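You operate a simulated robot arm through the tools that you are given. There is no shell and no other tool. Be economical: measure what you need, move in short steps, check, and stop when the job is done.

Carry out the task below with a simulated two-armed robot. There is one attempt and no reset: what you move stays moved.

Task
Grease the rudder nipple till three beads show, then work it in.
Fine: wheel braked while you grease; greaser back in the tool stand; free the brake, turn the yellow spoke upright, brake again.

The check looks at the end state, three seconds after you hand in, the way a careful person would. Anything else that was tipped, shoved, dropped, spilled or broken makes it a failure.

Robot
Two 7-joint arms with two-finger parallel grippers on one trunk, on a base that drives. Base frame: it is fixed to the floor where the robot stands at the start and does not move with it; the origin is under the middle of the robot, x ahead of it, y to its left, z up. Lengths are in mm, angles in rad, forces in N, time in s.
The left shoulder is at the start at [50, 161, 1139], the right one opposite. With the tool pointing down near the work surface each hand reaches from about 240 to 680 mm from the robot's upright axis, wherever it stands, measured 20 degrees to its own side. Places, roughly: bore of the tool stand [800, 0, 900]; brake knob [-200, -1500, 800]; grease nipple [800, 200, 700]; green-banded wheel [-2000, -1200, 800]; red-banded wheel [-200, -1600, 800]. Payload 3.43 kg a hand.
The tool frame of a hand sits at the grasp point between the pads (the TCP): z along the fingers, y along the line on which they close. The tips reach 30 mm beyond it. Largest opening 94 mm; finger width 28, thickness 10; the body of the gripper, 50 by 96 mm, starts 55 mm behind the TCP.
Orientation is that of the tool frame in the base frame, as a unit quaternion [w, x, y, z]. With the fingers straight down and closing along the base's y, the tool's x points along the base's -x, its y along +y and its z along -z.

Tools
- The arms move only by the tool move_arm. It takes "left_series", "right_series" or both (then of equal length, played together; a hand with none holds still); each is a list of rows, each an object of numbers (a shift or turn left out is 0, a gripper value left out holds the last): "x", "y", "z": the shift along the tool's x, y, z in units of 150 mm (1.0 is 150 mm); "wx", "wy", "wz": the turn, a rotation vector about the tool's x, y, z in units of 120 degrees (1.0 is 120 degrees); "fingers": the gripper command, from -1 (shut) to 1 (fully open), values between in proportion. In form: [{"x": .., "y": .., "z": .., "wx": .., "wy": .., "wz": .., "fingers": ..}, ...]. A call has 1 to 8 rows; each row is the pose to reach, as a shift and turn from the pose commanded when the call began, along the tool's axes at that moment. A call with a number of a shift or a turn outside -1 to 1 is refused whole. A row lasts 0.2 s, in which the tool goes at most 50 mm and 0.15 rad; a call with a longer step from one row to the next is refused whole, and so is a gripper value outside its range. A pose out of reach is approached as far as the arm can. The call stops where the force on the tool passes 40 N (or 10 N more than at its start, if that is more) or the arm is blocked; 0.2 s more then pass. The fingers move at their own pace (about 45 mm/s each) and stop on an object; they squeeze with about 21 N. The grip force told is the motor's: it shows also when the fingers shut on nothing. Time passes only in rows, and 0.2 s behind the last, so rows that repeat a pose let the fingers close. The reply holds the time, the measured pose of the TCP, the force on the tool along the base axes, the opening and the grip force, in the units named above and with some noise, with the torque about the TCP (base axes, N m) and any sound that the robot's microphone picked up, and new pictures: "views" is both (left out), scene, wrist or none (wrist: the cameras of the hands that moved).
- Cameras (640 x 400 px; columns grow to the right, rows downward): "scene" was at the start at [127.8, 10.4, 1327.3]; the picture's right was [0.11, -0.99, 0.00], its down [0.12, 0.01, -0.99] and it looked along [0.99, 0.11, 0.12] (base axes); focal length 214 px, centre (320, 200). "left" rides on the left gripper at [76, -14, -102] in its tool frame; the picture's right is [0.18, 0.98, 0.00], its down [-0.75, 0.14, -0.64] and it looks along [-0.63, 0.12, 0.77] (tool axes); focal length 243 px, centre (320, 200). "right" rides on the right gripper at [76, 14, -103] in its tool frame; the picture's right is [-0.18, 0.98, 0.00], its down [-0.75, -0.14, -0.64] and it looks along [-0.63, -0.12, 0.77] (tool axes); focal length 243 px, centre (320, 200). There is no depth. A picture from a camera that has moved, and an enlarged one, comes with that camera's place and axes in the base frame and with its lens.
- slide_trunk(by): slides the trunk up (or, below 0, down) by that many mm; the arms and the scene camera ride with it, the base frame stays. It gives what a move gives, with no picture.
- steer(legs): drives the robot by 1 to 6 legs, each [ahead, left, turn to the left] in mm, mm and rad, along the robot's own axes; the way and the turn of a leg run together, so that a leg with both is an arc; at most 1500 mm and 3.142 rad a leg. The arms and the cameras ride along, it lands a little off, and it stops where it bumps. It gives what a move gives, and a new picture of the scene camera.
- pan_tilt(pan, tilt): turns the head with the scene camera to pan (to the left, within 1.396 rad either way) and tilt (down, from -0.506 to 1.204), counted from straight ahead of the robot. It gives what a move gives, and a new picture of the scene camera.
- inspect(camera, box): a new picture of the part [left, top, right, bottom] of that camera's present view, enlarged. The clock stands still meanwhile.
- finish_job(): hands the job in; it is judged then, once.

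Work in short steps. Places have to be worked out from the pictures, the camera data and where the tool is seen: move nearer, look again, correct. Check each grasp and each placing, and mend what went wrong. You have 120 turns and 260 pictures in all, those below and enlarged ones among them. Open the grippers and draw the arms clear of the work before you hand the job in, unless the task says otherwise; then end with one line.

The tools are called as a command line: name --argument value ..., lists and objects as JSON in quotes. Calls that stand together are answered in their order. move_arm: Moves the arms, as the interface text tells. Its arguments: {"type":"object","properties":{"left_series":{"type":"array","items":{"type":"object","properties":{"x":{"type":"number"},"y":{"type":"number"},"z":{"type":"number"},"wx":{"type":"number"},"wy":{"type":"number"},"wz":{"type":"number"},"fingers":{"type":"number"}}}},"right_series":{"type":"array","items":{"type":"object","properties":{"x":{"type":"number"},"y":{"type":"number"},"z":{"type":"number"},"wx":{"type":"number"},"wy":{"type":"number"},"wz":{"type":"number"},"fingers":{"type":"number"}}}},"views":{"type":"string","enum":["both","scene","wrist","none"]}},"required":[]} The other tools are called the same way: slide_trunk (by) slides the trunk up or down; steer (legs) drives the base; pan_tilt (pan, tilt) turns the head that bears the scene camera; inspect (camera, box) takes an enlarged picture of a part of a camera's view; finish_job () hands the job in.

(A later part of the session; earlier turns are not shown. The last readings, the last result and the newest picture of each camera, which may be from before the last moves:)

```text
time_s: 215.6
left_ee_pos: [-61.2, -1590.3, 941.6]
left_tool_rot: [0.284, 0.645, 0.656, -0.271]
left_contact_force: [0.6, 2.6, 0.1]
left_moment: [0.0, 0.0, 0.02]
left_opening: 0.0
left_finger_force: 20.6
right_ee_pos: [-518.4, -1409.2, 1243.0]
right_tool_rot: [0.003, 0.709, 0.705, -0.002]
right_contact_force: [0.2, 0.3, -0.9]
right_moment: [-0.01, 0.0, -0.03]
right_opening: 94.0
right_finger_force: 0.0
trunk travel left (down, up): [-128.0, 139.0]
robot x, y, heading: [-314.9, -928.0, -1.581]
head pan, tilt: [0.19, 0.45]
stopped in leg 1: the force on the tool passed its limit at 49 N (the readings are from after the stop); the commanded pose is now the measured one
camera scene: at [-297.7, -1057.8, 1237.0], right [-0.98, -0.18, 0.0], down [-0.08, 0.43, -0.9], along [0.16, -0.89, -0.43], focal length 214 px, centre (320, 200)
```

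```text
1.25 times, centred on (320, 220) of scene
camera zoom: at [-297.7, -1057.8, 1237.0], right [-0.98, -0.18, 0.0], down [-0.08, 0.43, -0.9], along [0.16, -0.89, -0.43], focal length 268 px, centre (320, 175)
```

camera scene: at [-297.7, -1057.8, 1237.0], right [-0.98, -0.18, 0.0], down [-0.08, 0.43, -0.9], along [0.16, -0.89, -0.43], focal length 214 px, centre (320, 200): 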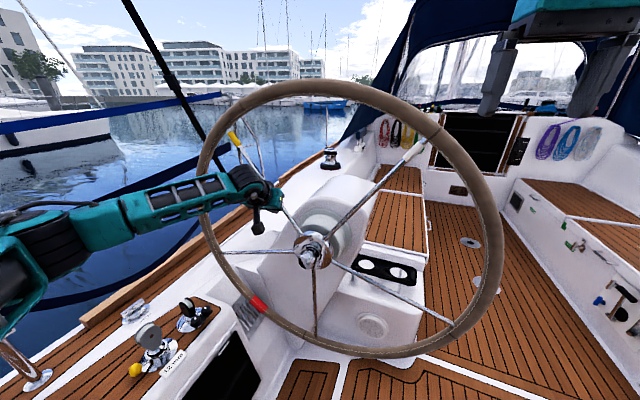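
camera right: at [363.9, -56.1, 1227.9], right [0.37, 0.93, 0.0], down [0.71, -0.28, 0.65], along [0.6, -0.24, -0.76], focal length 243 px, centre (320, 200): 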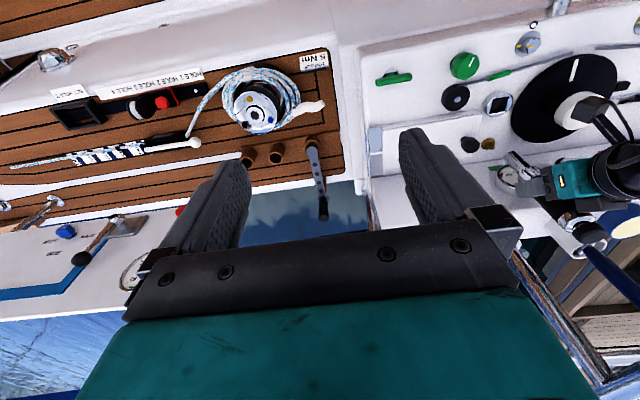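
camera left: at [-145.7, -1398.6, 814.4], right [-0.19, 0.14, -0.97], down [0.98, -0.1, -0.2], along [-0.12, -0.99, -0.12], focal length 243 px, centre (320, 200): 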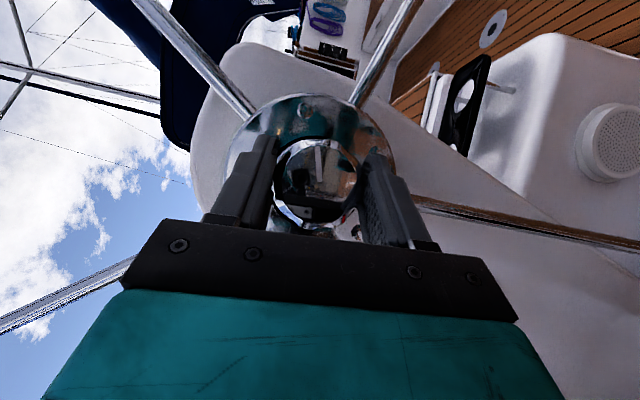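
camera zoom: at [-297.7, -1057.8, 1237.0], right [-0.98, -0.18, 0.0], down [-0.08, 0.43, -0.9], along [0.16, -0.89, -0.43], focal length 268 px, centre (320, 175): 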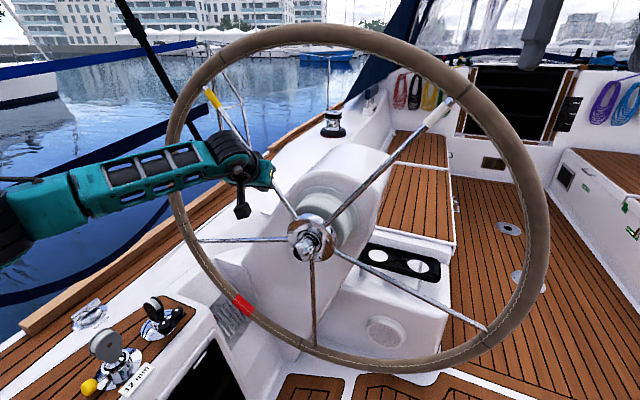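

The wheel still holds against ~49 N, so the brake needs more than 94° of loosening. I go back to the knob and do two more counter-clockwise strokes.

steer --legs '[[0, 20, 0], [-150, 0, 0]]'

slide_trunk --by -128

move_arm --left_series '[{"y": -0.15, "fingers": 1}, {"y": -0.3}, {"y": -0.45}, {"y": -0.6}, {"y": -0.6, "x": 0.057, "z": 0.057}, {"y": -0.6, "x": 0.057, "z": 0.057}]' --views "none"

steer --legs '[[0, -40, 0], [83, 0, 0]]'

move_arm --left_series '[{"fingers": -1}, {"fingers": -1}, {"fingers": -1}, {"fingers": -1}]' --views "wrist"

move_arm --left_series '[{"wx": 0.046, "wz": -0.046}, {"wx": 0.092, "wz": -0.092}, {"wx": 0.138, "wz": -0.138}, {"wx": 0.184, "wz": -0.184}, {"wx": 0.23, "wz": -0.23}, {"wx": 0.276, "wz": -0.276}, {"wx": 0.322, "wz": -0.322}]' --views "none"

move_arm --left_series '[{"wx": 0.046, "wz": -0.046}, {"wx": 0.092, "wz": -0.092}, {"wx": 0.138, "wz": -0.138}, {"wx": 0.184, "wz": -0.184}, {"wx": 0.23, "wz": -0.23}]' --views "wrist"

move_arm --left_series '[{"fingers": 1}, {"fingers": 1}, {"fingers": 1}, {"fingers": 1}]' --views "none"

move_arm --left_series '[{"wx": -0.046, "wz": 0.046}, {"wx": -0.092, "wz": 0.092}, {"wx": -0.138, "wz": 0.138}, {"wx": -0.184, "wz": 0.184}, {"wx": -0.23, "wz": 0.23}, {"wx": -0.276, "wz": 0.276}, {"wx": -0.322, "wz": 0.322}]' --views "none"

move_arm --left_series '[{"wx": -0.046, "wz": 0.046}, {"wx": -0.092, "wz": 0.092}, {"wx": -0.138, "wz": 0.138}, {"wx": -0.184, "wz": 0.184}, {"wx": -0.23, "wz": 0.23}]' --views "wrist"

```text
time_s: 217.4
left_ee_pos: [-38.3, -1440.7, 942.3]
left_tool_rot: [0.284, 0.645, 0.657, -0.27]
left_contact_force: [-0.6, -0.3, 0.1]
left_moment: [0.01, 0.0, -0.01]
left_opening: 0.0
left_finger_force: 20.5
right_ee_pos: [-495.4, -1259.9, 1243.2]
right_tool_rot: [0.004, 0.709, 0.705, -0.001]
right_contact_force: [-0.4, 0.1, 0.5]
right_moment: [-0.04, -0.01, -0.01]
right_opening: 93.8
right_finger_force: 0.1
trunk travel left (down, up): [-128.0, 139.0]
robot x, y, heading: [-297.4, -779.4, -1.576]
head pan, tilt: [0.19, 0.45]
camera scene: at [-276.4, -907.8, 1237.1], right [-0.98, -0.18, 0.0], down [-0.08, 0.43, -0.9], along [0.17, -0.89, -0.43], focal length 214 px, centre (320, 200)
```

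scene: 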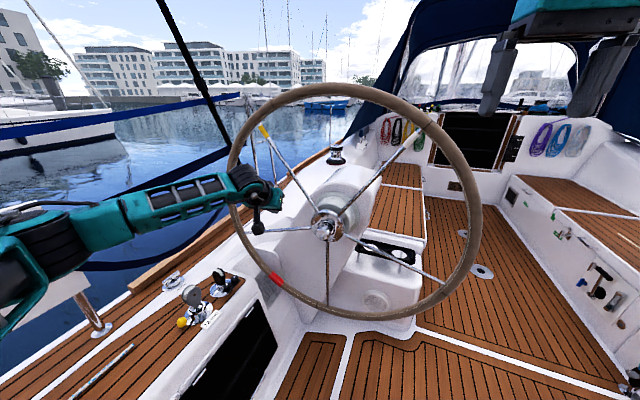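

```text
time_s: 219.0
left_ee_pos: [-38.8, -1440.0, 814.9]
left_tool_rot: [0.284, 0.645, 0.656, -0.271]
left_contact_force: [-0.6, -0.5, 0.4]
left_moment: [0.0, 0.01, 0.01]
left_opening: 0.3
left_finger_force: 21.3
right_ee_pos: [-495.6, -1261.3, 1115.2]
right_tool_rot: [0.004, 0.709, 0.705, -0.001]
right_contact_force: [0.4, 0.2, -0.1]
right_moment: [0.01, 0.01, 0.02]
right_opening: 94.0
right_finger_force: 0.0
trunk travel left (down, up): [0.0, 267.0]
robot x, y, heading: [-294.3, -782.7, -1.577]
head pan, tilt: [0.19, 0.45]
```

```text
time_s: 220.4
left_ee_pos: [-126.7, -1442.2, 800.9]
left_tool_rot: [0.283, 0.645, 0.656, -0.271]
left_contact_force: [0.3, 0.0, 0.2]
left_moment: [0.02, 0.02, 0.01]
left_opening: 93.9
left_finger_force: 0.0
right_ee_pos: [-495.5, -1259.7, 1116.0]
right_tool_rot: [0.004, 0.709, 0.705, -0.001]
right_contact_force: [-0.1, -0.6, 0.1]
right_moment: [-0.01, -0.01, 0.01]
right_opening: 94.1
right_finger_force: 0.1
trunk travel left (down, up): [0.0, 267.0]
robot x, y, heading: [-295.1, -776.7, -1.581]
head pan, tilt: [0.19, 0.45]
```

```text
time_s: 222.1
left_ee_pos: [-169.1, -1525.7, 799.8]
left_tool_rot: [0.283, 0.646, 0.655, -0.272]
left_contact_force: [-0.7, 0.5, 0.2]
left_moment: [0.02, -0.02, 0.0]
left_opening: 93.9
left_finger_force: 0.2
right_ee_pos: [-537.6, -1343.4, 1114.8]
right_tool_rot: [0.002, 0.71, 0.705, -0.001]
right_contact_force: [0.7, -1.2, 0.3]
right_moment: [-0.01, -0.01, -0.02]
right_opening: 93.8
right_finger_force: 0.1
trunk travel left (down, up): [0.0, 267.0]
robot x, y, heading: [-333.8, -861.5, -1.576]
head pan, tilt: [0.19, 0.45]
camera scene: at [-317.0, -991.9, 1108.9], right [-0.98, -0.18, 0.0], down [-0.08, 0.43, -0.9], along [0.16, -0.89, -0.44], focal length 214 px, centre (320, 200)
```

scene: 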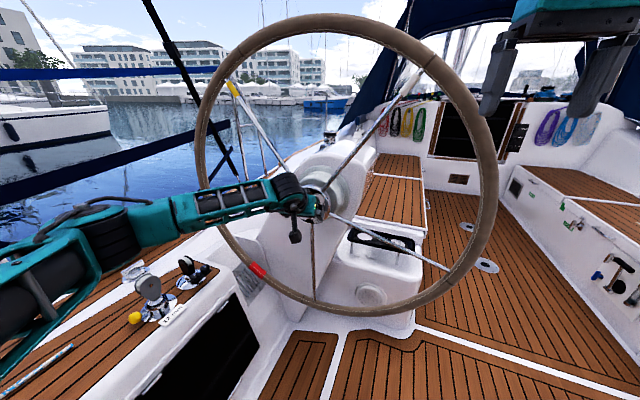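

```text
time_s: 223.1
left_ee_pos: [-171.5, -1525.5, 800.1]
left_tool_rot: [0.283, 0.646, 0.655, -0.271]
left_contact_force: [-6.1, -0.1, -0.4]
left_moment: [-0.12, 0.03, -0.48]
left_opening: 56.7
left_finger_force: 44.8
right_ee_pos: [-536.8, -1343.2, 1115.8]
right_tool_rot: [0.004, 0.709, 0.705, -0.001]
right_contact_force: [0.3, 0.1, 0.4]
right_moment: [0.01, 0.0, -0.04]
right_opening: 93.9
right_finger_force: 0.1
trunk travel left (down, up): [0.0, 267.0]
robot x, y, heading: [-335.4, -862.1, -1.584]
head pan, tilt: [0.19, 0.45]
camera left: at [-188.8, -1399.7, 817.8], right [0.98, 0.14, -0.12], down [0.13, -0.06, 0.99], along [0.13, -0.99, -0.07], focal length 243 px, centre (320, 200)
```

left: 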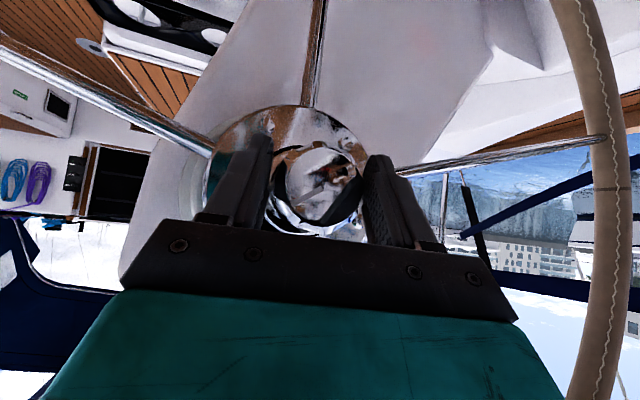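

```text
time_s: 224.7
left_ee_pos: [-169.2, -1524.7, 801.6]
left_tool_rot: [-0.046, 0.453, 0.703, -0.546]
left_contact_force: [-5.0, -2.2, -0.9]
left_moment: [-0.29, -0.86, -1.6]
left_opening: 54.9
left_finger_force: 44.8
right_ee_pos: [-537.8, -1343.1, 1115.7]
right_tool_rot: [0.003, 0.709, 0.705, 0.0]
right_contact_force: [0.2, -0.4, 0.1]
right_moment: [0.0, 0.01, 0.0]
right_opening: 94.0
right_finger_force: 0.0
trunk travel left (down, up): [0.0, 267.0]
robot x, y, heading: [-339.2, -862.4, -1.578]
head pan, tilt: [0.19, 0.45]
```

```text
time_s: 225.9
left_ee_pos: [-165.9, -1526.5, 799.3]
left_tool_rot: [0.279, -0.245, -0.643, 0.67]
left_contact_force: [11.9, -0.8, -3.3]
left_moment: [1.59, -0.74, 0.79]
left_opening: 52.4
left_finger_force: 45.2
right_ee_pos: [-537.6, -1343.7, 1114.7]
right_tool_rot: [0.004, 0.71, 0.705, -0.001]
right_contact_force: [0.1, -1.4, 0.1]
right_moment: [0.02, 0.01, 0.02]
right_opening: 94.0
right_finger_force: 0.1
trunk travel left (down, up): [0.0, 267.0]
robot x, y, heading: [-332.3, -863.4, -1.577]
head pan, tilt: [0.19, 0.45]
camera left: at [-151.0, -1399.9, 811.6], right [-0.19, 0.11, -0.98], down [0.98, -0.06, -0.2], along [-0.08, -0.99, -0.1], focal length 243 px, centre (320, 200)
```

left: 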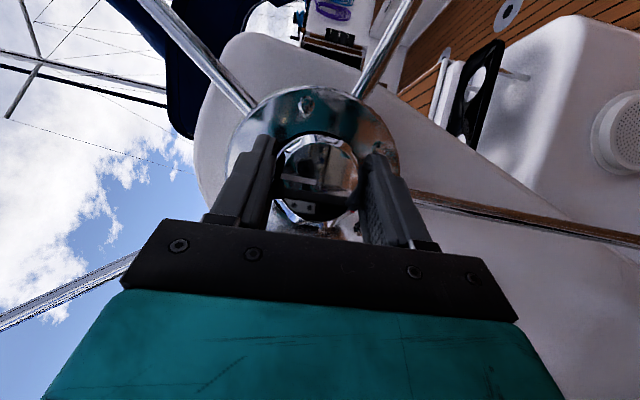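

```text
time_s: 226.9
left_ee_pos: [-169.8, -1525.5, 801.6]
left_tool_rot: [0.279, -0.25, -0.641, 0.67]
left_contact_force: [-0.1, -0.1, 0.3]
left_moment: [0.02, 0.03, 0.0]
left_opening: 93.9
left_finger_force: 0.2
right_ee_pos: [-538.0, -1343.8, 1116.1]
right_tool_rot: [0.004, 0.709, 0.705, 0.0]
right_contact_force: [-0.4, -0.3, -0.4]
right_moment: [0.04, 0.02, -0.02]
right_opening: 94.0
right_finger_force: 0.1
trunk travel left (down, up): [0.0, 267.0]
robot x, y, heading: [-337.6, -862.5, -1.581]
head pan, tilt: [0.19, 0.45]
```

```text
time_s: 228.5
left_ee_pos: [-170.2, -1525.0, 801.0]
left_tool_rot: [0.052, 0.521, 0.706, -0.477]
left_contact_force: [-0.5, 0.3, 0.5]
left_moment: [-0.01, 0.01, 0.05]
left_opening: 94.1
left_finger_force: 0.1
right_ee_pos: [-537.6, -1342.8, 1115.6]
right_tool_rot: [0.004, 0.71, 0.704, -0.001]
right_contact_force: [0.1, -0.5, 0.6]
right_moment: [-0.05, -0.02, 0.0]
right_opening: 94.1
right_finger_force: 0.0
trunk travel left (down, up): [0.0, 267.0]
robot x, y, heading: [-333.7, -864.0, -1.581]
head pan, tilt: [0.19, 0.45]
```

```text
time_s: 229.7
left_ee_pos: [-170.6, -1524.8, 801.6]
left_tool_rot: [0.284, 0.646, 0.655, -0.27]
left_contact_force: [0.1, 0.5, 0.2]
left_moment: [0.01, 0.01, -0.01]
left_opening: 93.8
left_finger_force: 0.0
right_ee_pos: [-537.4, -1342.8, 1114.9]
right_tool_rot: [0.004, 0.71, 0.704, -0.002]
right_contact_force: [-0.7, 0.8, 0.1]
right_moment: [0.02, -0.03, 0.02]
right_opening: 93.9
right_finger_force: 0.1
trunk travel left (down, up): [0.0, 267.0]
robot x, y, heading: [-335.1, -862.1, -1.576]
head pan, tilt: [0.19, 0.45]
camera left: at [-187.7, -1399.7, 818.2], right [0.98, 0.15, -0.12], down [0.13, -0.06, 0.99], along [0.14, -0.99, -0.07], focal length 243 px, centre (320, 200)
5 turns are left
```

left: 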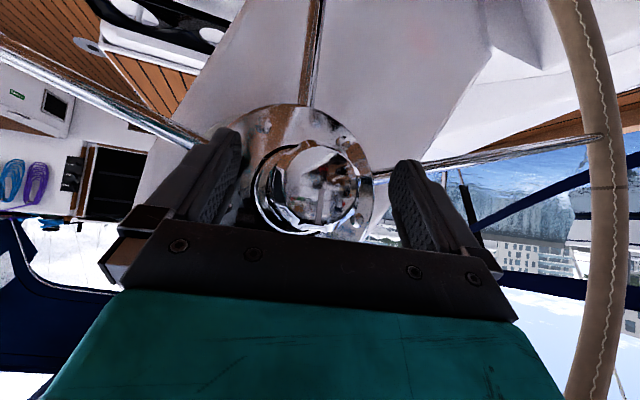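

The knob has turned 188° so far (mark now at 12 o'clock). I do one more stroke for a full release, then repeat the yellow-spoke push.

move_arm --left_series '[{"fingers": -1}, {"fingers": -1}, {"fingers": -1}, {"fingers": -1}]' --views "none"

move_arm --left_series '[{"wx": 0.046, "wz": -0.046}, {"wx": 0.092, "wz": -0.092}, {"wx": 0.138, "wz": -0.138}, {"wx": 0.184, "wz": -0.184}, {"wx": 0.23, "wz": -0.23}, {"wx": 0.276, "wz": -0.276}, {"wx": 0.322, "wz": -0.322}]' --views "none"

move_arm --left_series '[{"wx": 0.046, "wz": -0.046}, {"wx": 0.092, "wz": -0.092}, {"wx": 0.138, "wz": -0.138}, {"wx": 0.184, "wz": -0.184}, {"wx": 0.23, "wz": -0.23}]' --views "wrist"

move_arm --left_series '[{"fingers": 1}, {"fingers": 1}, {"fingers": 1}, {"fingers": 1}]' --views "none"

steer --legs '[[-100, 0, 0]]'

move_arm --left_series '[{"wx": -0.046, "wz": 0.046, "fingers": -1}, {"wx": -0.092, "wz": 0.092}, {"wx": -0.138, "wz": 0.138}, {"wx": -0.184, "wz": 0.184}, {"wx": -0.23, "wz": 0.23}, {"wx": -0.276, "wz": 0.276}, {"wx": -0.322, "wz": 0.322}]' --views "none"

move_arm --left_series '[{"wx": -0.046, "wz": 0.046}, {"wx": -0.092, "wz": 0.092}, {"wx": -0.138, "wz": 0.138}, {"wx": -0.184, "wz": 0.184}, {"wx": -0.23, "wz": 0.23}]' --views "none"

slide_trunk --by 143

move_arm --left_series '[{"y": 0.15}, {"y": 0.3}, {"y": 0.45}, {"y": 0.6}]' --views "none"

steer --legs '[[0, 54, 0], [165, 0, 0]]'

steer --legs '[[0, -126, 0]]'

inspect --camera "scene" --box '[160, 60, 480, 380]'

```text
time_s: 230.7
left_ee_pos: [-171.8, -1525.2, 801.7]
left_tool_rot: [0.283, 0.646, 0.654, -0.271]
left_contact_force: [-5.3, -0.9, -0.2]
left_moment: [-0.05, 0.01, -0.49]
left_opening: 57.0
left_finger_force: 45.1
right_ee_pos: [-538.0, -1342.3, 1115.3]
right_tool_rot: [0.004, 0.71, 0.705, -0.001]
right_contact_force: [1.0, 0.4, 0.3]
right_moment: [0.02, -0.01, 0.01]
right_opening: 93.9
right_finger_force: 0.1
trunk travel left (down, up): [0.0, 267.0]
robot x, y, heading: [-336.3, -861.1, -1.579]
head pan, tilt: [0.19, 0.45]
```

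```text
time_s: 232.3
left_ee_pos: [-168.9, -1525.9, 801.3]
left_tool_rot: [-0.046, 0.451, 0.704, -0.546]
left_contact_force: [1.4, 4.2, 1.8]
left_moment: [-0.07, -0.63, -0.95]
left_opening: 54.4
left_finger_force: 44.8
right_ee_pos: [-537.7, -1342.7, 1115.9]
right_tool_rot: [0.004, 0.71, 0.704, -0.002]
right_contact_force: [0.9, -0.3, 0.4]
right_moment: [-0.02, 0.05, 0.03]
right_opening: 94.2
right_finger_force: 0.0
trunk travel left (down, up): [0.0, 267.0]
robot x, y, heading: [-334.1, -861.4, -1.573]
head pan, tilt: [0.19, 0.45]
```

```text
time_s: 233.5
left_ee_pos: [-167.5, -1526.8, 800.0]
left_tool_rot: [0.278, -0.246, -0.643, 0.669]
left_contact_force: [13.5, -0.7, -2.8]
left_moment: [1.17, -0.92, 0.88]
left_opening: 52.9
left_finger_force: 44.9
right_ee_pos: [-536.0, -1343.8, 1114.7]
right_tool_rot: [0.002, 0.709, 0.705, 0.0]
right_contact_force: [0.8, 0.5, -0.3]
right_moment: [-0.01, 0.01, 0.02]
right_opening: 93.9
right_finger_force: 0.1
trunk travel left (down, up): [0.0, 267.0]
robot x, y, heading: [-336.6, -862.6, -1.573]
head pan, tilt: [0.19, 0.45]
camera left: at [-151.6, -1400.4, 811.7], right [-0.19, 0.11, -0.98], down [0.98, -0.06, -0.2], along [-0.08, -0.99, -0.1], focal length 243 px, centre (320, 200)
```

left: 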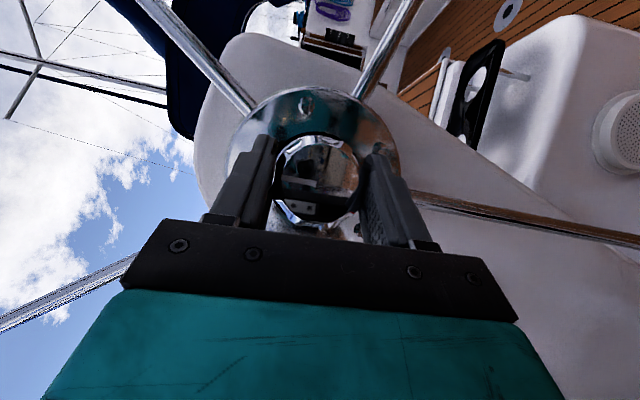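

```text
time_s: 234.5
left_ee_pos: [-170.3, -1525.2, 801.2]
left_tool_rot: [0.279, -0.25, -0.642, 0.669]
left_contact_force: [-0.7, 0.0, 0.0]
left_moment: [0.0, -0.01, 0.01]
left_opening: 94.1
left_finger_force: 0.0
right_ee_pos: [-537.2, -1342.5, 1115.0]
right_tool_rot: [0.003, 0.71, 0.704, -0.002]
right_contact_force: [0.4, 0.1, -0.1]
right_moment: [-0.01, 0.01, -0.03]
right_opening: 94.2
right_finger_force: 0.0
trunk travel left (down, up): [0.0, 267.0]
robot x, y, heading: [-337.1, -862.4, -1.582]
head pan, tilt: [0.19, 0.45]
```

```text
time_s: 235.6
left_ee_pos: [-169.9, -1426.3, 802.2]
left_tool_rot: [0.279, -0.249, -0.641, 0.67]
left_contact_force: [-0.2, 0.1, -0.3]
left_moment: [0.0, -0.01, -0.05]
left_opening: 93.8
left_finger_force: 0.1
right_ee_pos: [-536.9, -1244.0, 1115.2]
right_tool_rot: [0.004, 0.709, 0.706, -0.001]
right_contact_force: [-0.8, 0.6, 0.1]
right_moment: [0.0, -0.03, -0.01]
right_opening: 93.9
right_finger_force: 0.1
trunk travel left (down, up): [0.0, 267.0]
robot x, y, heading: [-332.4, -763.9, -1.581]
head pan, tilt: [0.19, 0.45]
camera scene: at [-316.2, -892.3, 1109.0], right [-0.98, -0.18, 0.0], down [-0.08, 0.43, -0.9], along [0.16, -0.89, -0.43], focal length 214 px, centre (320, 200)
```

scene: 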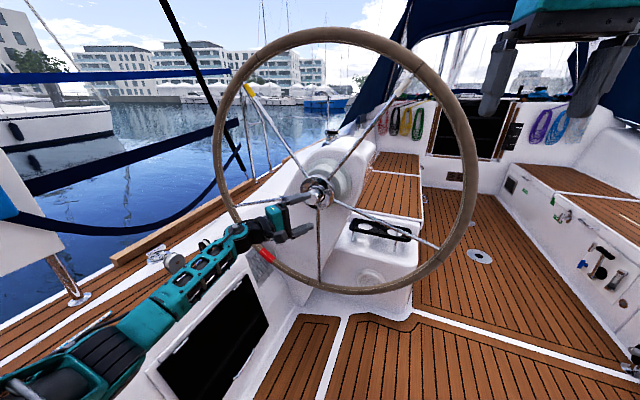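

```text
time_s: 237.2
left_ee_pos: [-168.3, -1426.0, 802.5]
left_tool_rot: [0.052, 0.52, 0.707, -0.476]
left_contact_force: [0.5, 0.6, 0.4]
left_moment: [-0.01, -0.02, -0.03]
left_opening: 0.0
left_finger_force: 21.6
right_ee_pos: [-536.8, -1243.9, 1116.6]
right_tool_rot: [0.003, 0.709, 0.705, -0.002]
right_contact_force: [-0.4, -0.2, 0.6]
right_moment: [-0.01, 0.02, 0.02]
right_opening: 94.0
right_finger_force: 0.1
trunk travel left (down, up): [0.0, 267.0]
robot x, y, heading: [-334.9, -759.4, -1.578]
head pan, tilt: [0.19, 0.45]
```

```text
time_s: 238.4
left_ee_pos: [-168.1, -1427.2, 802.6]
left_tool_rot: [0.285, 0.645, 0.655, -0.27]
left_contact_force: [0.4, -0.2, -0.2]
left_moment: [-0.02, 0.02, 0.03]
left_opening: 0.0
left_finger_force: 20.3
right_ee_pos: [-535.9, -1243.7, 1115.4]
right_tool_rot: [0.003, 0.709, 0.705, -0.002]
right_contact_force: [-0.5, -0.2, -0.6]
right_moment: [0.01, 0.04, 0.02]
right_opening: 94.1
right_finger_force: 0.1
trunk travel left (down, up): [0.0, 267.0]
robot x, y, heading: [-333.8, -767.7, -1.577]
head pan, tilt: [0.19, 0.45]
```

```text
time_s: 240.1
left_ee_pos: [-168.5, -1426.9, 946.1]
left_tool_rot: [0.284, 0.645, 0.655, -0.272]
left_contact_force: [-0.4, -0.6, 0.1]
left_moment: [0.0, -0.01, 0.03]
left_opening: 0.3
left_finger_force: 20.9
right_ee_pos: [-536.1, -1244.7, 1258.8]
right_tool_rot: [0.003, 0.709, 0.705, -0.001]
right_contact_force: [0.1, 0.0, -0.6]
right_moment: [0.02, -0.01, 0.03]
right_opening: 94.2
right_finger_force: 0.0
trunk travel left (down, up): [-143.0, 124.0]
robot x, y, heading: [-332.3, -765.1, -1.581]
head pan, tilt: [0.19, 0.45]
```

```text
time_s: 241.1
left_ee_pos: [-77.0, -1425.2, 945.9]
left_tool_rot: [0.284, 0.645, 0.656, -0.27]
left_contact_force: [0.3, 0.2, 0.3]
left_moment: [0.04, 0.02, 0.0]
left_opening: 0.0
left_finger_force: 20.8
right_ee_pos: [-535.8, -1244.2, 1259.6]
right_tool_rot: [0.004, 0.709, 0.705, -0.002]
right_contact_force: [0.0, 0.5, 0.1]
right_moment: [0.02, 0.02, 0.02]
right_opening: 94.1
right_finger_force: 0.1
trunk travel left (down, up): [-143.0, 124.0]
robot x, y, heading: [-331.7, -762.9, -1.576]
head pan, tilt: [0.19, 0.45]
```

```text
time_s: 243.3
left_ee_pos: [-25.4, -1590.4, 945.7]
left_tool_rot: [0.283, 0.646, 0.655, -0.271]
left_contact_force: [0.0, -0.2, -0.2]
left_moment: [0.0, -0.01, 0.0]
left_opening: 0.1
left_finger_force: 20.6
right_ee_pos: [-482.5, -1408.5, 1259.1]
right_tool_rot: [0.004, 0.71, 0.705, -0.002]
right_contact_force: [-0.3, -0.8, -0.1]
right_moment: [0.03, 0.0, -0.01]
right_opening: 94.2
right_finger_force: 0.0
trunk travel left (down, up): [-143.0, 124.0]
robot x, y, heading: [-281.2, -929.1, -1.578]
head pan, tilt: [0.19, 0.45]
camera scene: at [-262.1, -1057.1, 1251.9], right [-0.98, -0.18, 0.0], down [-0.08, 0.43, -0.9], along [0.16, -0.89, -0.44], focal length 214 px, centre (320, 200)
```

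scene: 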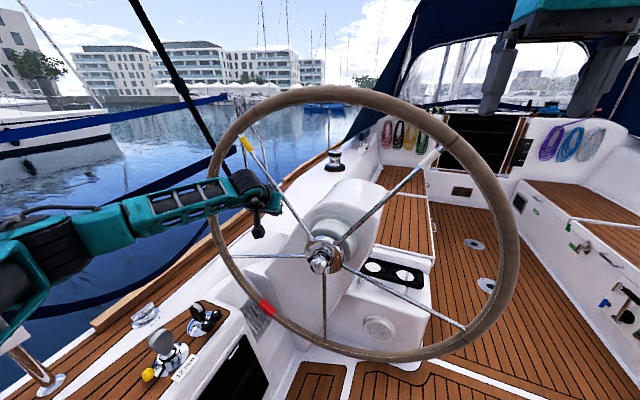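

```text
time_s: 244.6
left_ee_pos: [-65.1, -1589.9, 948.6]
left_tool_rot: [0.294, 0.636, 0.665, -0.26]
left_contact_force: [0.1, -0.2, -0.1]
left_moment: [0.02, -0.01, 0.01]
left_opening: 0.0
left_finger_force: 20.6
right_ee_pos: [-540.1, -1407.4, 1259.7]
right_tool_rot: [0.003, 0.708, 0.706, -0.001]
right_contact_force: [0.3, 0.8, 0.5]
right_moment: [0.05, 0.01, 0.0]
right_opening: 94.0
right_finger_force: 0.0
trunk travel left (down, up): [-143.0, 124.0]
robot x, y, heading: [-337.3, -928.3, -1.578]
head pan, tilt: [0.19, 0.45]
stopped in leg 1: the force on the tool passed its limit at 47 N (the readings are from after the stop); the commanded pose is now the measured one
camera scene: at [-320.9, -1055.7, 1252.0], right [-0.98, -0.18, 0.0], down [-0.08, 0.43, -0.9], along [0.16, -0.89, -0.43], focal length 214 px, centre (320, 200)
```

scene: 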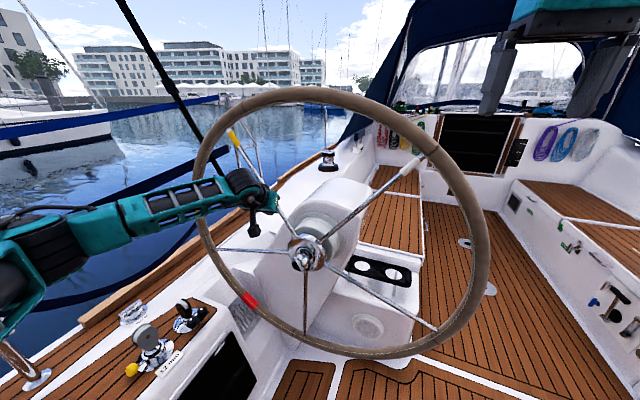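

```text
1.25 times, centred on (320, 220) of scene
camera zoom: at [-320.9, -1055.7, 1252.0], right [-0.98, -0.18, 0.0], down [-0.08, 0.43, -0.9], along [0.16, -0.89, -0.43], focal length 268 px, centre (320, 175)
4 turns are left
```

zoom: 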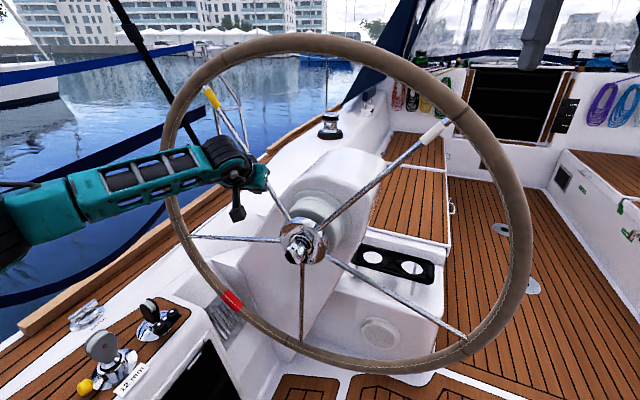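

The hub may just be giving high inertia against a fast push: the contact point shifted and the force vanished after the stop. I now push the spoke slowly with the arm, a few millimeters per row, up to the upright position.

move_arm --left_series '[{"y": -0.01}, {"y": -0.02}, {"y": -0.03}, {"y": -0.04}, {"y": -0.05}, {"y": -0.06}, {"y": -0.07}, {"y": -0.08}]' --views "none"

move_arm --left_series '[{"y": -0.016}, {"y": -0.032}, {"y": -0.048}, {"y": -0.064}, {"y": -0.08}, {"y": -0.096}, {"y": -0.112}, {"y": -0.128}]' --views "none"

move_arm --left_series '[{"y": -0.016}, {"y": -0.032}, {"y": -0.048}, {"y": -0.064}, {"y": -0.08}, {"y": -0.096}, {"y": -0.112}, {"y": -0.128}]' --views "none"

move_arm --left_series '[{"y": -0.016}, {"y": -0.032}, {"y": -0.048}, {"y": -0.064}, {"y": -0.08}, {"y": -0.096}, {"y": -0.112}, {"y": -0.128}]' --views "none"

move_arm --left_series '[{"y": -0.016}, {"y": -0.032}, {"y": -0.048}, {"y": -0.064}, {"y": -0.08}, {"y": -0.096}, {"y": -0.112}, {"y": -0.12}]' --views "none"

inspect --camera "scene" --box '[160, 60, 480, 380]'

inspect --camera "left" --box '[0, 0, 640, 400]'

```text
time_s: 246.4
left_ee_pos: [-74.1, -1589.7, 947.3]
left_tool_rot: [0.294, 0.635, 0.665, -0.261]
left_contact_force: [11.2, 4.7, 3.7]
left_moment: [-0.08, 0.04, 0.12]
left_opening: 0.0
left_finger_force: 20.7
right_ee_pos: [-538.6, -1407.8, 1259.5]
right_tool_rot: [0.003, 0.708, 0.706, -0.002]
right_contact_force: [-0.7, 0.5, 0.8]
right_moment: [-0.01, 0.02, -0.03]
right_opening: 93.9
right_finger_force: 0.0
trunk travel left (down, up): [-143.0, 124.0]
robot x, y, heading: [-338.4, -928.0, -1.571]
head pan, tilt: [0.19, 0.45]
```

```text
time_s: 248.0
left_ee_pos: [-87.3, -1589.6, 951.0]
left_tool_rot: [0.299, 0.631, 0.667, -0.26]
left_contact_force: [3.7, 23.1, 9.1]
left_moment: [-0.31, 0.1, -0.24]
left_opening: 0.0
left_finger_force: 20.9
right_ee_pos: [-539.0, -1404.3, 1259.7]
right_tool_rot: [0.005, 0.708, 0.706, -0.002]
right_contact_force: [0.0, 0.2, 0.0]
right_moment: [0.0, -0.01, -0.01]
right_opening: 94.1
right_finger_force: 0.1
trunk travel left (down, up): [-143.0, 124.0]
robot x, y, heading: [-339.2, -925.5, -1.58]
head pan, tilt: [0.19, 0.45]
stopped in row 7 (left hand): the force on the tool passed its limit at 41 N (the readings are from after the stop); the commanded pose is now the measured one
```

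```text
time_s: 248.7
left_ee_pos: [-87.3, -1588.2, 950.9]
left_tool_rot: [0.301, 0.628, 0.67, -0.257]
left_contact_force: [3.8, 22.5, 8.6]
left_moment: [-0.32, 0.12, -0.19]
left_opening: 0.0
left_finger_force: 21.3
right_ee_pos: [-538.6, -1403.4, 1259.1]
right_tool_rot: [0.004, 0.707, 0.707, -0.001]
right_contact_force: [-0.1, -0.7, 0.4]
right_moment: [-0.03, -0.03, -0.01]
right_opening: 94.1
right_finger_force: 0.0
trunk travel left (down, up): [-143.0, 124.0]
robot x, y, heading: [-338.9, -927.5, -1.57]
head pan, tilt: [0.19, 0.45]
stopped in row 3 (left hand): the force on the tool passed its limit at 41 N (the readings are from after the stop); the commanded pose is now the measured one
```

```text
time_s: 249.5
left_ee_pos: [-86.8, -1588.5, 950.5]
left_tool_rot: [0.302, 0.626, 0.673, -0.252]
left_contact_force: [4.0, 22.8, 8.6]
left_moment: [-0.29, 0.09, -0.21]
left_opening: 0.0
left_finger_force: 20.8
right_ee_pos: [-537.0, -1404.7, 1260.9]
right_tool_rot: [0.004, 0.707, 0.707, -0.002]
right_contact_force: [-0.3, -0.4, 0.6]
right_moment: [-0.06, -0.05, -0.02]
right_opening: 94.0
right_finger_force: 0.1
trunk travel left (down, up): [-143.0, 124.0]
robot x, y, heading: [-343.4, -924.8, -1.569]
head pan, tilt: [0.19, 0.45]
stopped in row 3 (left hand): the force on the tool passed its limit at 41 N (the readings are from after the stop); the commanded pose is now the measured one
```

```text
time_s: 250.2
left_ee_pos: [-88.7, -1587.2, 951.3]
left_tool_rot: [0.304, 0.622, 0.678, -0.248]
left_contact_force: [2.4, 23.4, 7.6]
left_moment: [-0.31, 0.1, -0.24]
left_opening: 0.1
left_finger_force: 21.2
right_ee_pos: [-536.3, -1405.5, 1259.2]
right_tool_rot: [0.004, 0.706, 0.708, -0.001]
right_contact_force: [-0.6, -1.6, 0.6]
right_moment: [0.0, -0.01, 0.02]
right_opening: 93.8
right_finger_force: 0.1
trunk travel left (down, up): [-143.0, 124.0]
robot x, y, heading: [-336.5, -927.6, -1.569]
head pan, tilt: [0.19, 0.45]
stopped in row 3 (left hand): the force on the tool passed its limit at 41 N (the readings are from after the stop); the commanded pose is now the measured one
```

```text
1.25 times, centred on (320, 220) of scene
camera zoom: at [-319.4, -1051.2, 1252.4], right [-0.98, -0.19, 0.0], down [-0.08, 0.42, -0.9], along [0.17, -0.89, -0.43], focal length 268 px, centre (320, 175)
```

zoom: 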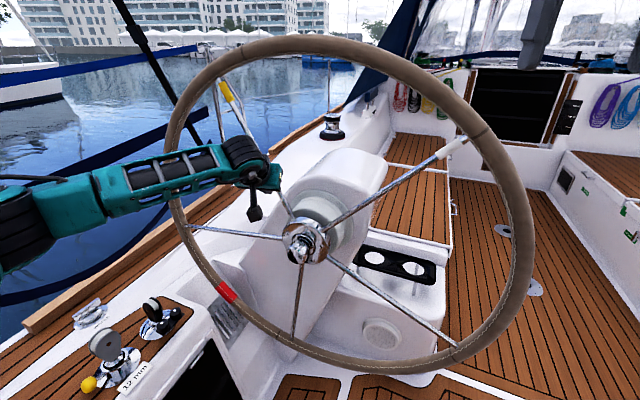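

```text
1.00 times, centred on (320, 200) of left (not enlarged: the box is as wide or as high as the picture)
camera zoom: at [-116.0, -1463.4, 967.0], right [0.97, 0.23, -0.09], down [0.1, -0.05, 0.99], along [0.22, -0.97, -0.07], focal length 243 px, centre (320, 200)
3 turns are left
```

zoom: 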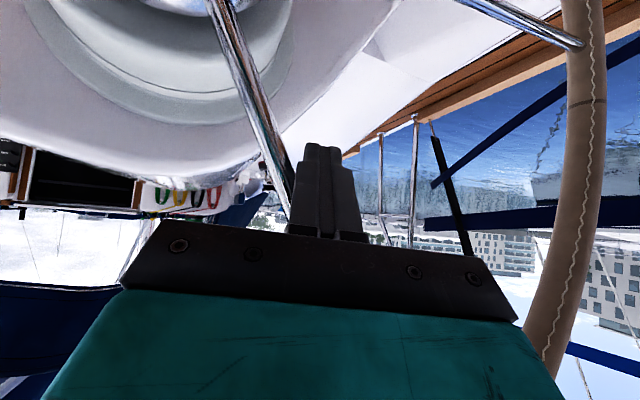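

The wheel is turning: the yellow tip has moved right. It jammed because the palm edge rubs the spoke's front. I back out 15 mm and keep pushing slowly.

steer --legs '[[-16, 0, 0]]'

move_arm --left_series '[{"y": -0.0134}, {"y": -0.0268}, {"y": -0.04}, {"y": -0.0534}, {"y": -0.0668}, {"y": -0.08}, {"y": -0.0934}, {"y": -0.1067}]' --views "none"

move_arm --left_series '[{"y": -0.0134}, {"y": -0.0268}, {"y": -0.04}, {"y": -0.0534}, {"y": -0.0668}, {"y": -0.08}, {"y": -0.0934}, {"y": -0.1067}]' --views "none"

move_arm --left_series '[{"y": -0.0134}, {"y": -0.0268}, {"y": -0.04}, {"y": -0.0534}, {"y": -0.0668}, {"y": -0.08}, {"y": -0.0934}, {"y": -0.1067}]' --views "none"

move_arm --left_series '[{"y": -0.0134}, {"y": -0.0268}, {"y": -0.04}, {"y": -0.0534}, {"y": -0.0668}, {"y": -0.08}, {"y": -0.0934}, {"y": -0.1067}]' --views "none"

inspect --camera "scene" --box '[160, 60, 480, 380]'

inspect --camera "left" --box '[0, 0, 640, 400]'

```text
time_s: 251.0
left_ee_pos: [-89.2, -1573.8, 947.9]
left_tool_rot: [0.303, 0.623, 0.676, -0.249]
left_contact_force: [0.5, 0.7, 1.0]
left_moment: [0.02, 0.0, -0.01]
left_opening: 0.2
left_finger_force: 21.3
right_ee_pos: [-536.8, -1391.3, 1258.7]
right_tool_rot: [0.004, 0.706, 0.708, -0.002]
right_contact_force: [-0.9, 0.3, 0.2]
right_moment: [0.01, 0.02, 0.02]
right_opening: 94.1
right_finger_force: 0.1
trunk travel left (down, up): [-143.0, 124.0]
robot x, y, heading: [-340.6, -911.7, -1.57]
head pan, tilt: [0.19, 0.45]
camera scene: at [-319.1, -1038.6, 1252.0], right [-0.98, -0.19, 0.0], down [-0.08, 0.43, -0.9], along [0.17, -0.88, -0.43], focal length 214 px, centre (320, 200)
```

scene: 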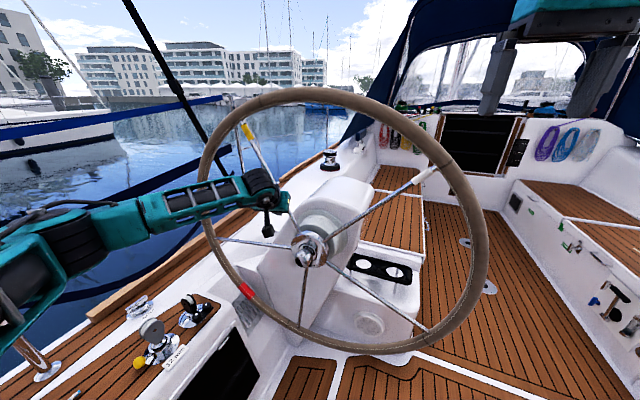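

```text
time_s: 252.8
left_ee_pos: [-102.0, -1573.8, 951.4]
left_tool_rot: [0.304, 0.622, 0.677, -0.25]
left_contact_force: [15.1, 14.2, 9.0]
left_moment: [-0.16, -0.06, 0.27]
left_opening: 0.1
left_finger_force: 21.0
right_ee_pos: [-534.7, -1390.7, 1260.1]
right_tool_rot: [0.004, 0.706, 0.708, -0.003]
right_contact_force: [-1.0, 0.4, 0.9]
right_moment: [-0.02, 0.0, -0.02]
right_opening: 94.0
right_finger_force: 0.0
trunk travel left (down, up): [-143.0, 124.0]
robot x, y, heading: [-336.8, -911.3, -1.569]
head pan, tilt: [0.19, 0.45]
```

```text
time_s: 254.6
left_ee_pos: [-121.1, -1575.2, 946.7]
left_tool_rot: [0.303, 0.624, 0.676, -0.25]
left_contact_force: [9.2, 12.2, 6.4]
left_moment: [-0.14, 0.04, 0.16]
left_opening: 0.2
left_finger_force: 20.6
right_ee_pos: [-536.2, -1390.6, 1260.2]
right_tool_rot: [0.003, 0.707, 0.707, -0.001]
right_contact_force: [-0.2, 1.7, 0.0]
right_moment: [-0.03, -0.03, -0.01]
right_opening: 94.0
right_finger_force: 0.1
trunk travel left (down, up): [-143.0, 124.0]
robot x, y, heading: [-337.3, -910.8, -1.572]
head pan, tilt: [0.19, 0.45]
```

```text
time_s: 256.4
left_ee_pos: [-136.5, -1577.7, 948.8]
left_tool_rot: [0.302, 0.624, 0.675, -0.251]
left_contact_force: [9.5, 23.8, 7.8]
left_moment: [-0.29, 0.07, -0.08]
left_opening: 0.0
left_finger_force: 20.4
right_ee_pos: [-534.5, -1389.1, 1261.0]
right_tool_rot: [0.003, 0.707, 0.708, -0.003]
right_contact_force: [0.1, -0.3, -0.2]
right_moment: [0.02, -0.01, -0.01]
right_opening: 93.9
right_finger_force: 0.0
trunk travel left (down, up): [-143.0, 124.0]
robot x, y, heading: [-339.8, -907.5, -1.571]
head pan, tilt: [0.19, 0.45]
```

```text
time_s: 257.6
left_ee_pos: [-142.1, -1575.9, 947.9]
left_tool_rot: [0.305, 0.621, 0.678, -0.247]
left_contact_force: [3.8, 25.1, 9.9]
left_moment: [-0.32, 0.04, -0.2]
left_opening: 0.1
left_finger_force: 21.3
right_ee_pos: [-535.3, -1388.8, 1260.5]
right_tool_rot: [0.004, 0.706, 0.708, -0.002]
right_contact_force: [0.2, 0.1, 0.9]
right_moment: [-0.01, 0.01, 0.01]
right_opening: 94.0
right_finger_force: 0.0
trunk travel left (down, up): [-143.0, 124.0]
robot x, y, heading: [-341.0, -910.0, -1.572]
head pan, tilt: [0.19, 0.45]
stopped in row 6 (left hand): the force on the tool passed its limit at 41 N (the readings are from after the stop); the commanded pose is now the measured one
```

```text
1.25 times, centred on (320, 220) of scene
camera zoom: at [-319.0, -1034.9, 1252.4], right [-0.98, -0.19, 0.0], down [-0.08, 0.42, -0.9], along [0.17, -0.89, -0.43], focal length 268 px, centre (320, 175)
```

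zoom: 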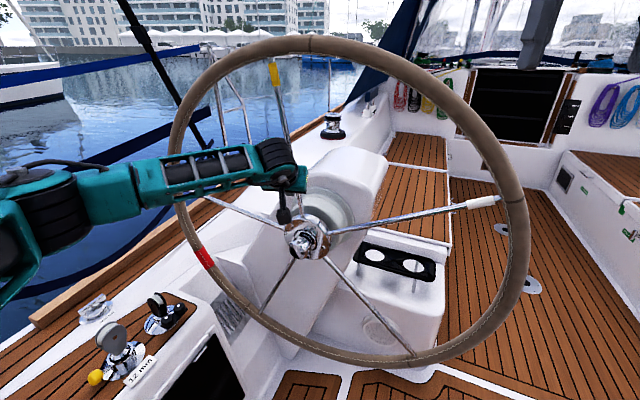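

```text
1.00 times, centred on (320, 200) of left (not enlarged: the box is as wide or as high as the picture)
camera zoom: at [-171.2, -1452.3, 964.9], right [0.97, 0.23, -0.09], down [0.1, -0.05, 0.99], along [0.23, -0.97, -0.07], focal length 243 px, centre (320, 200)
2 turns are left
```

zoom: 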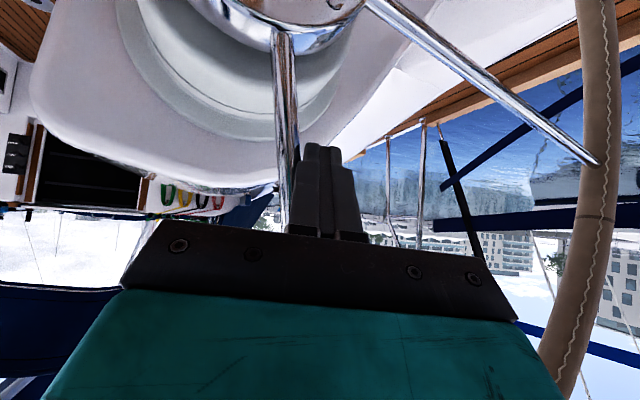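

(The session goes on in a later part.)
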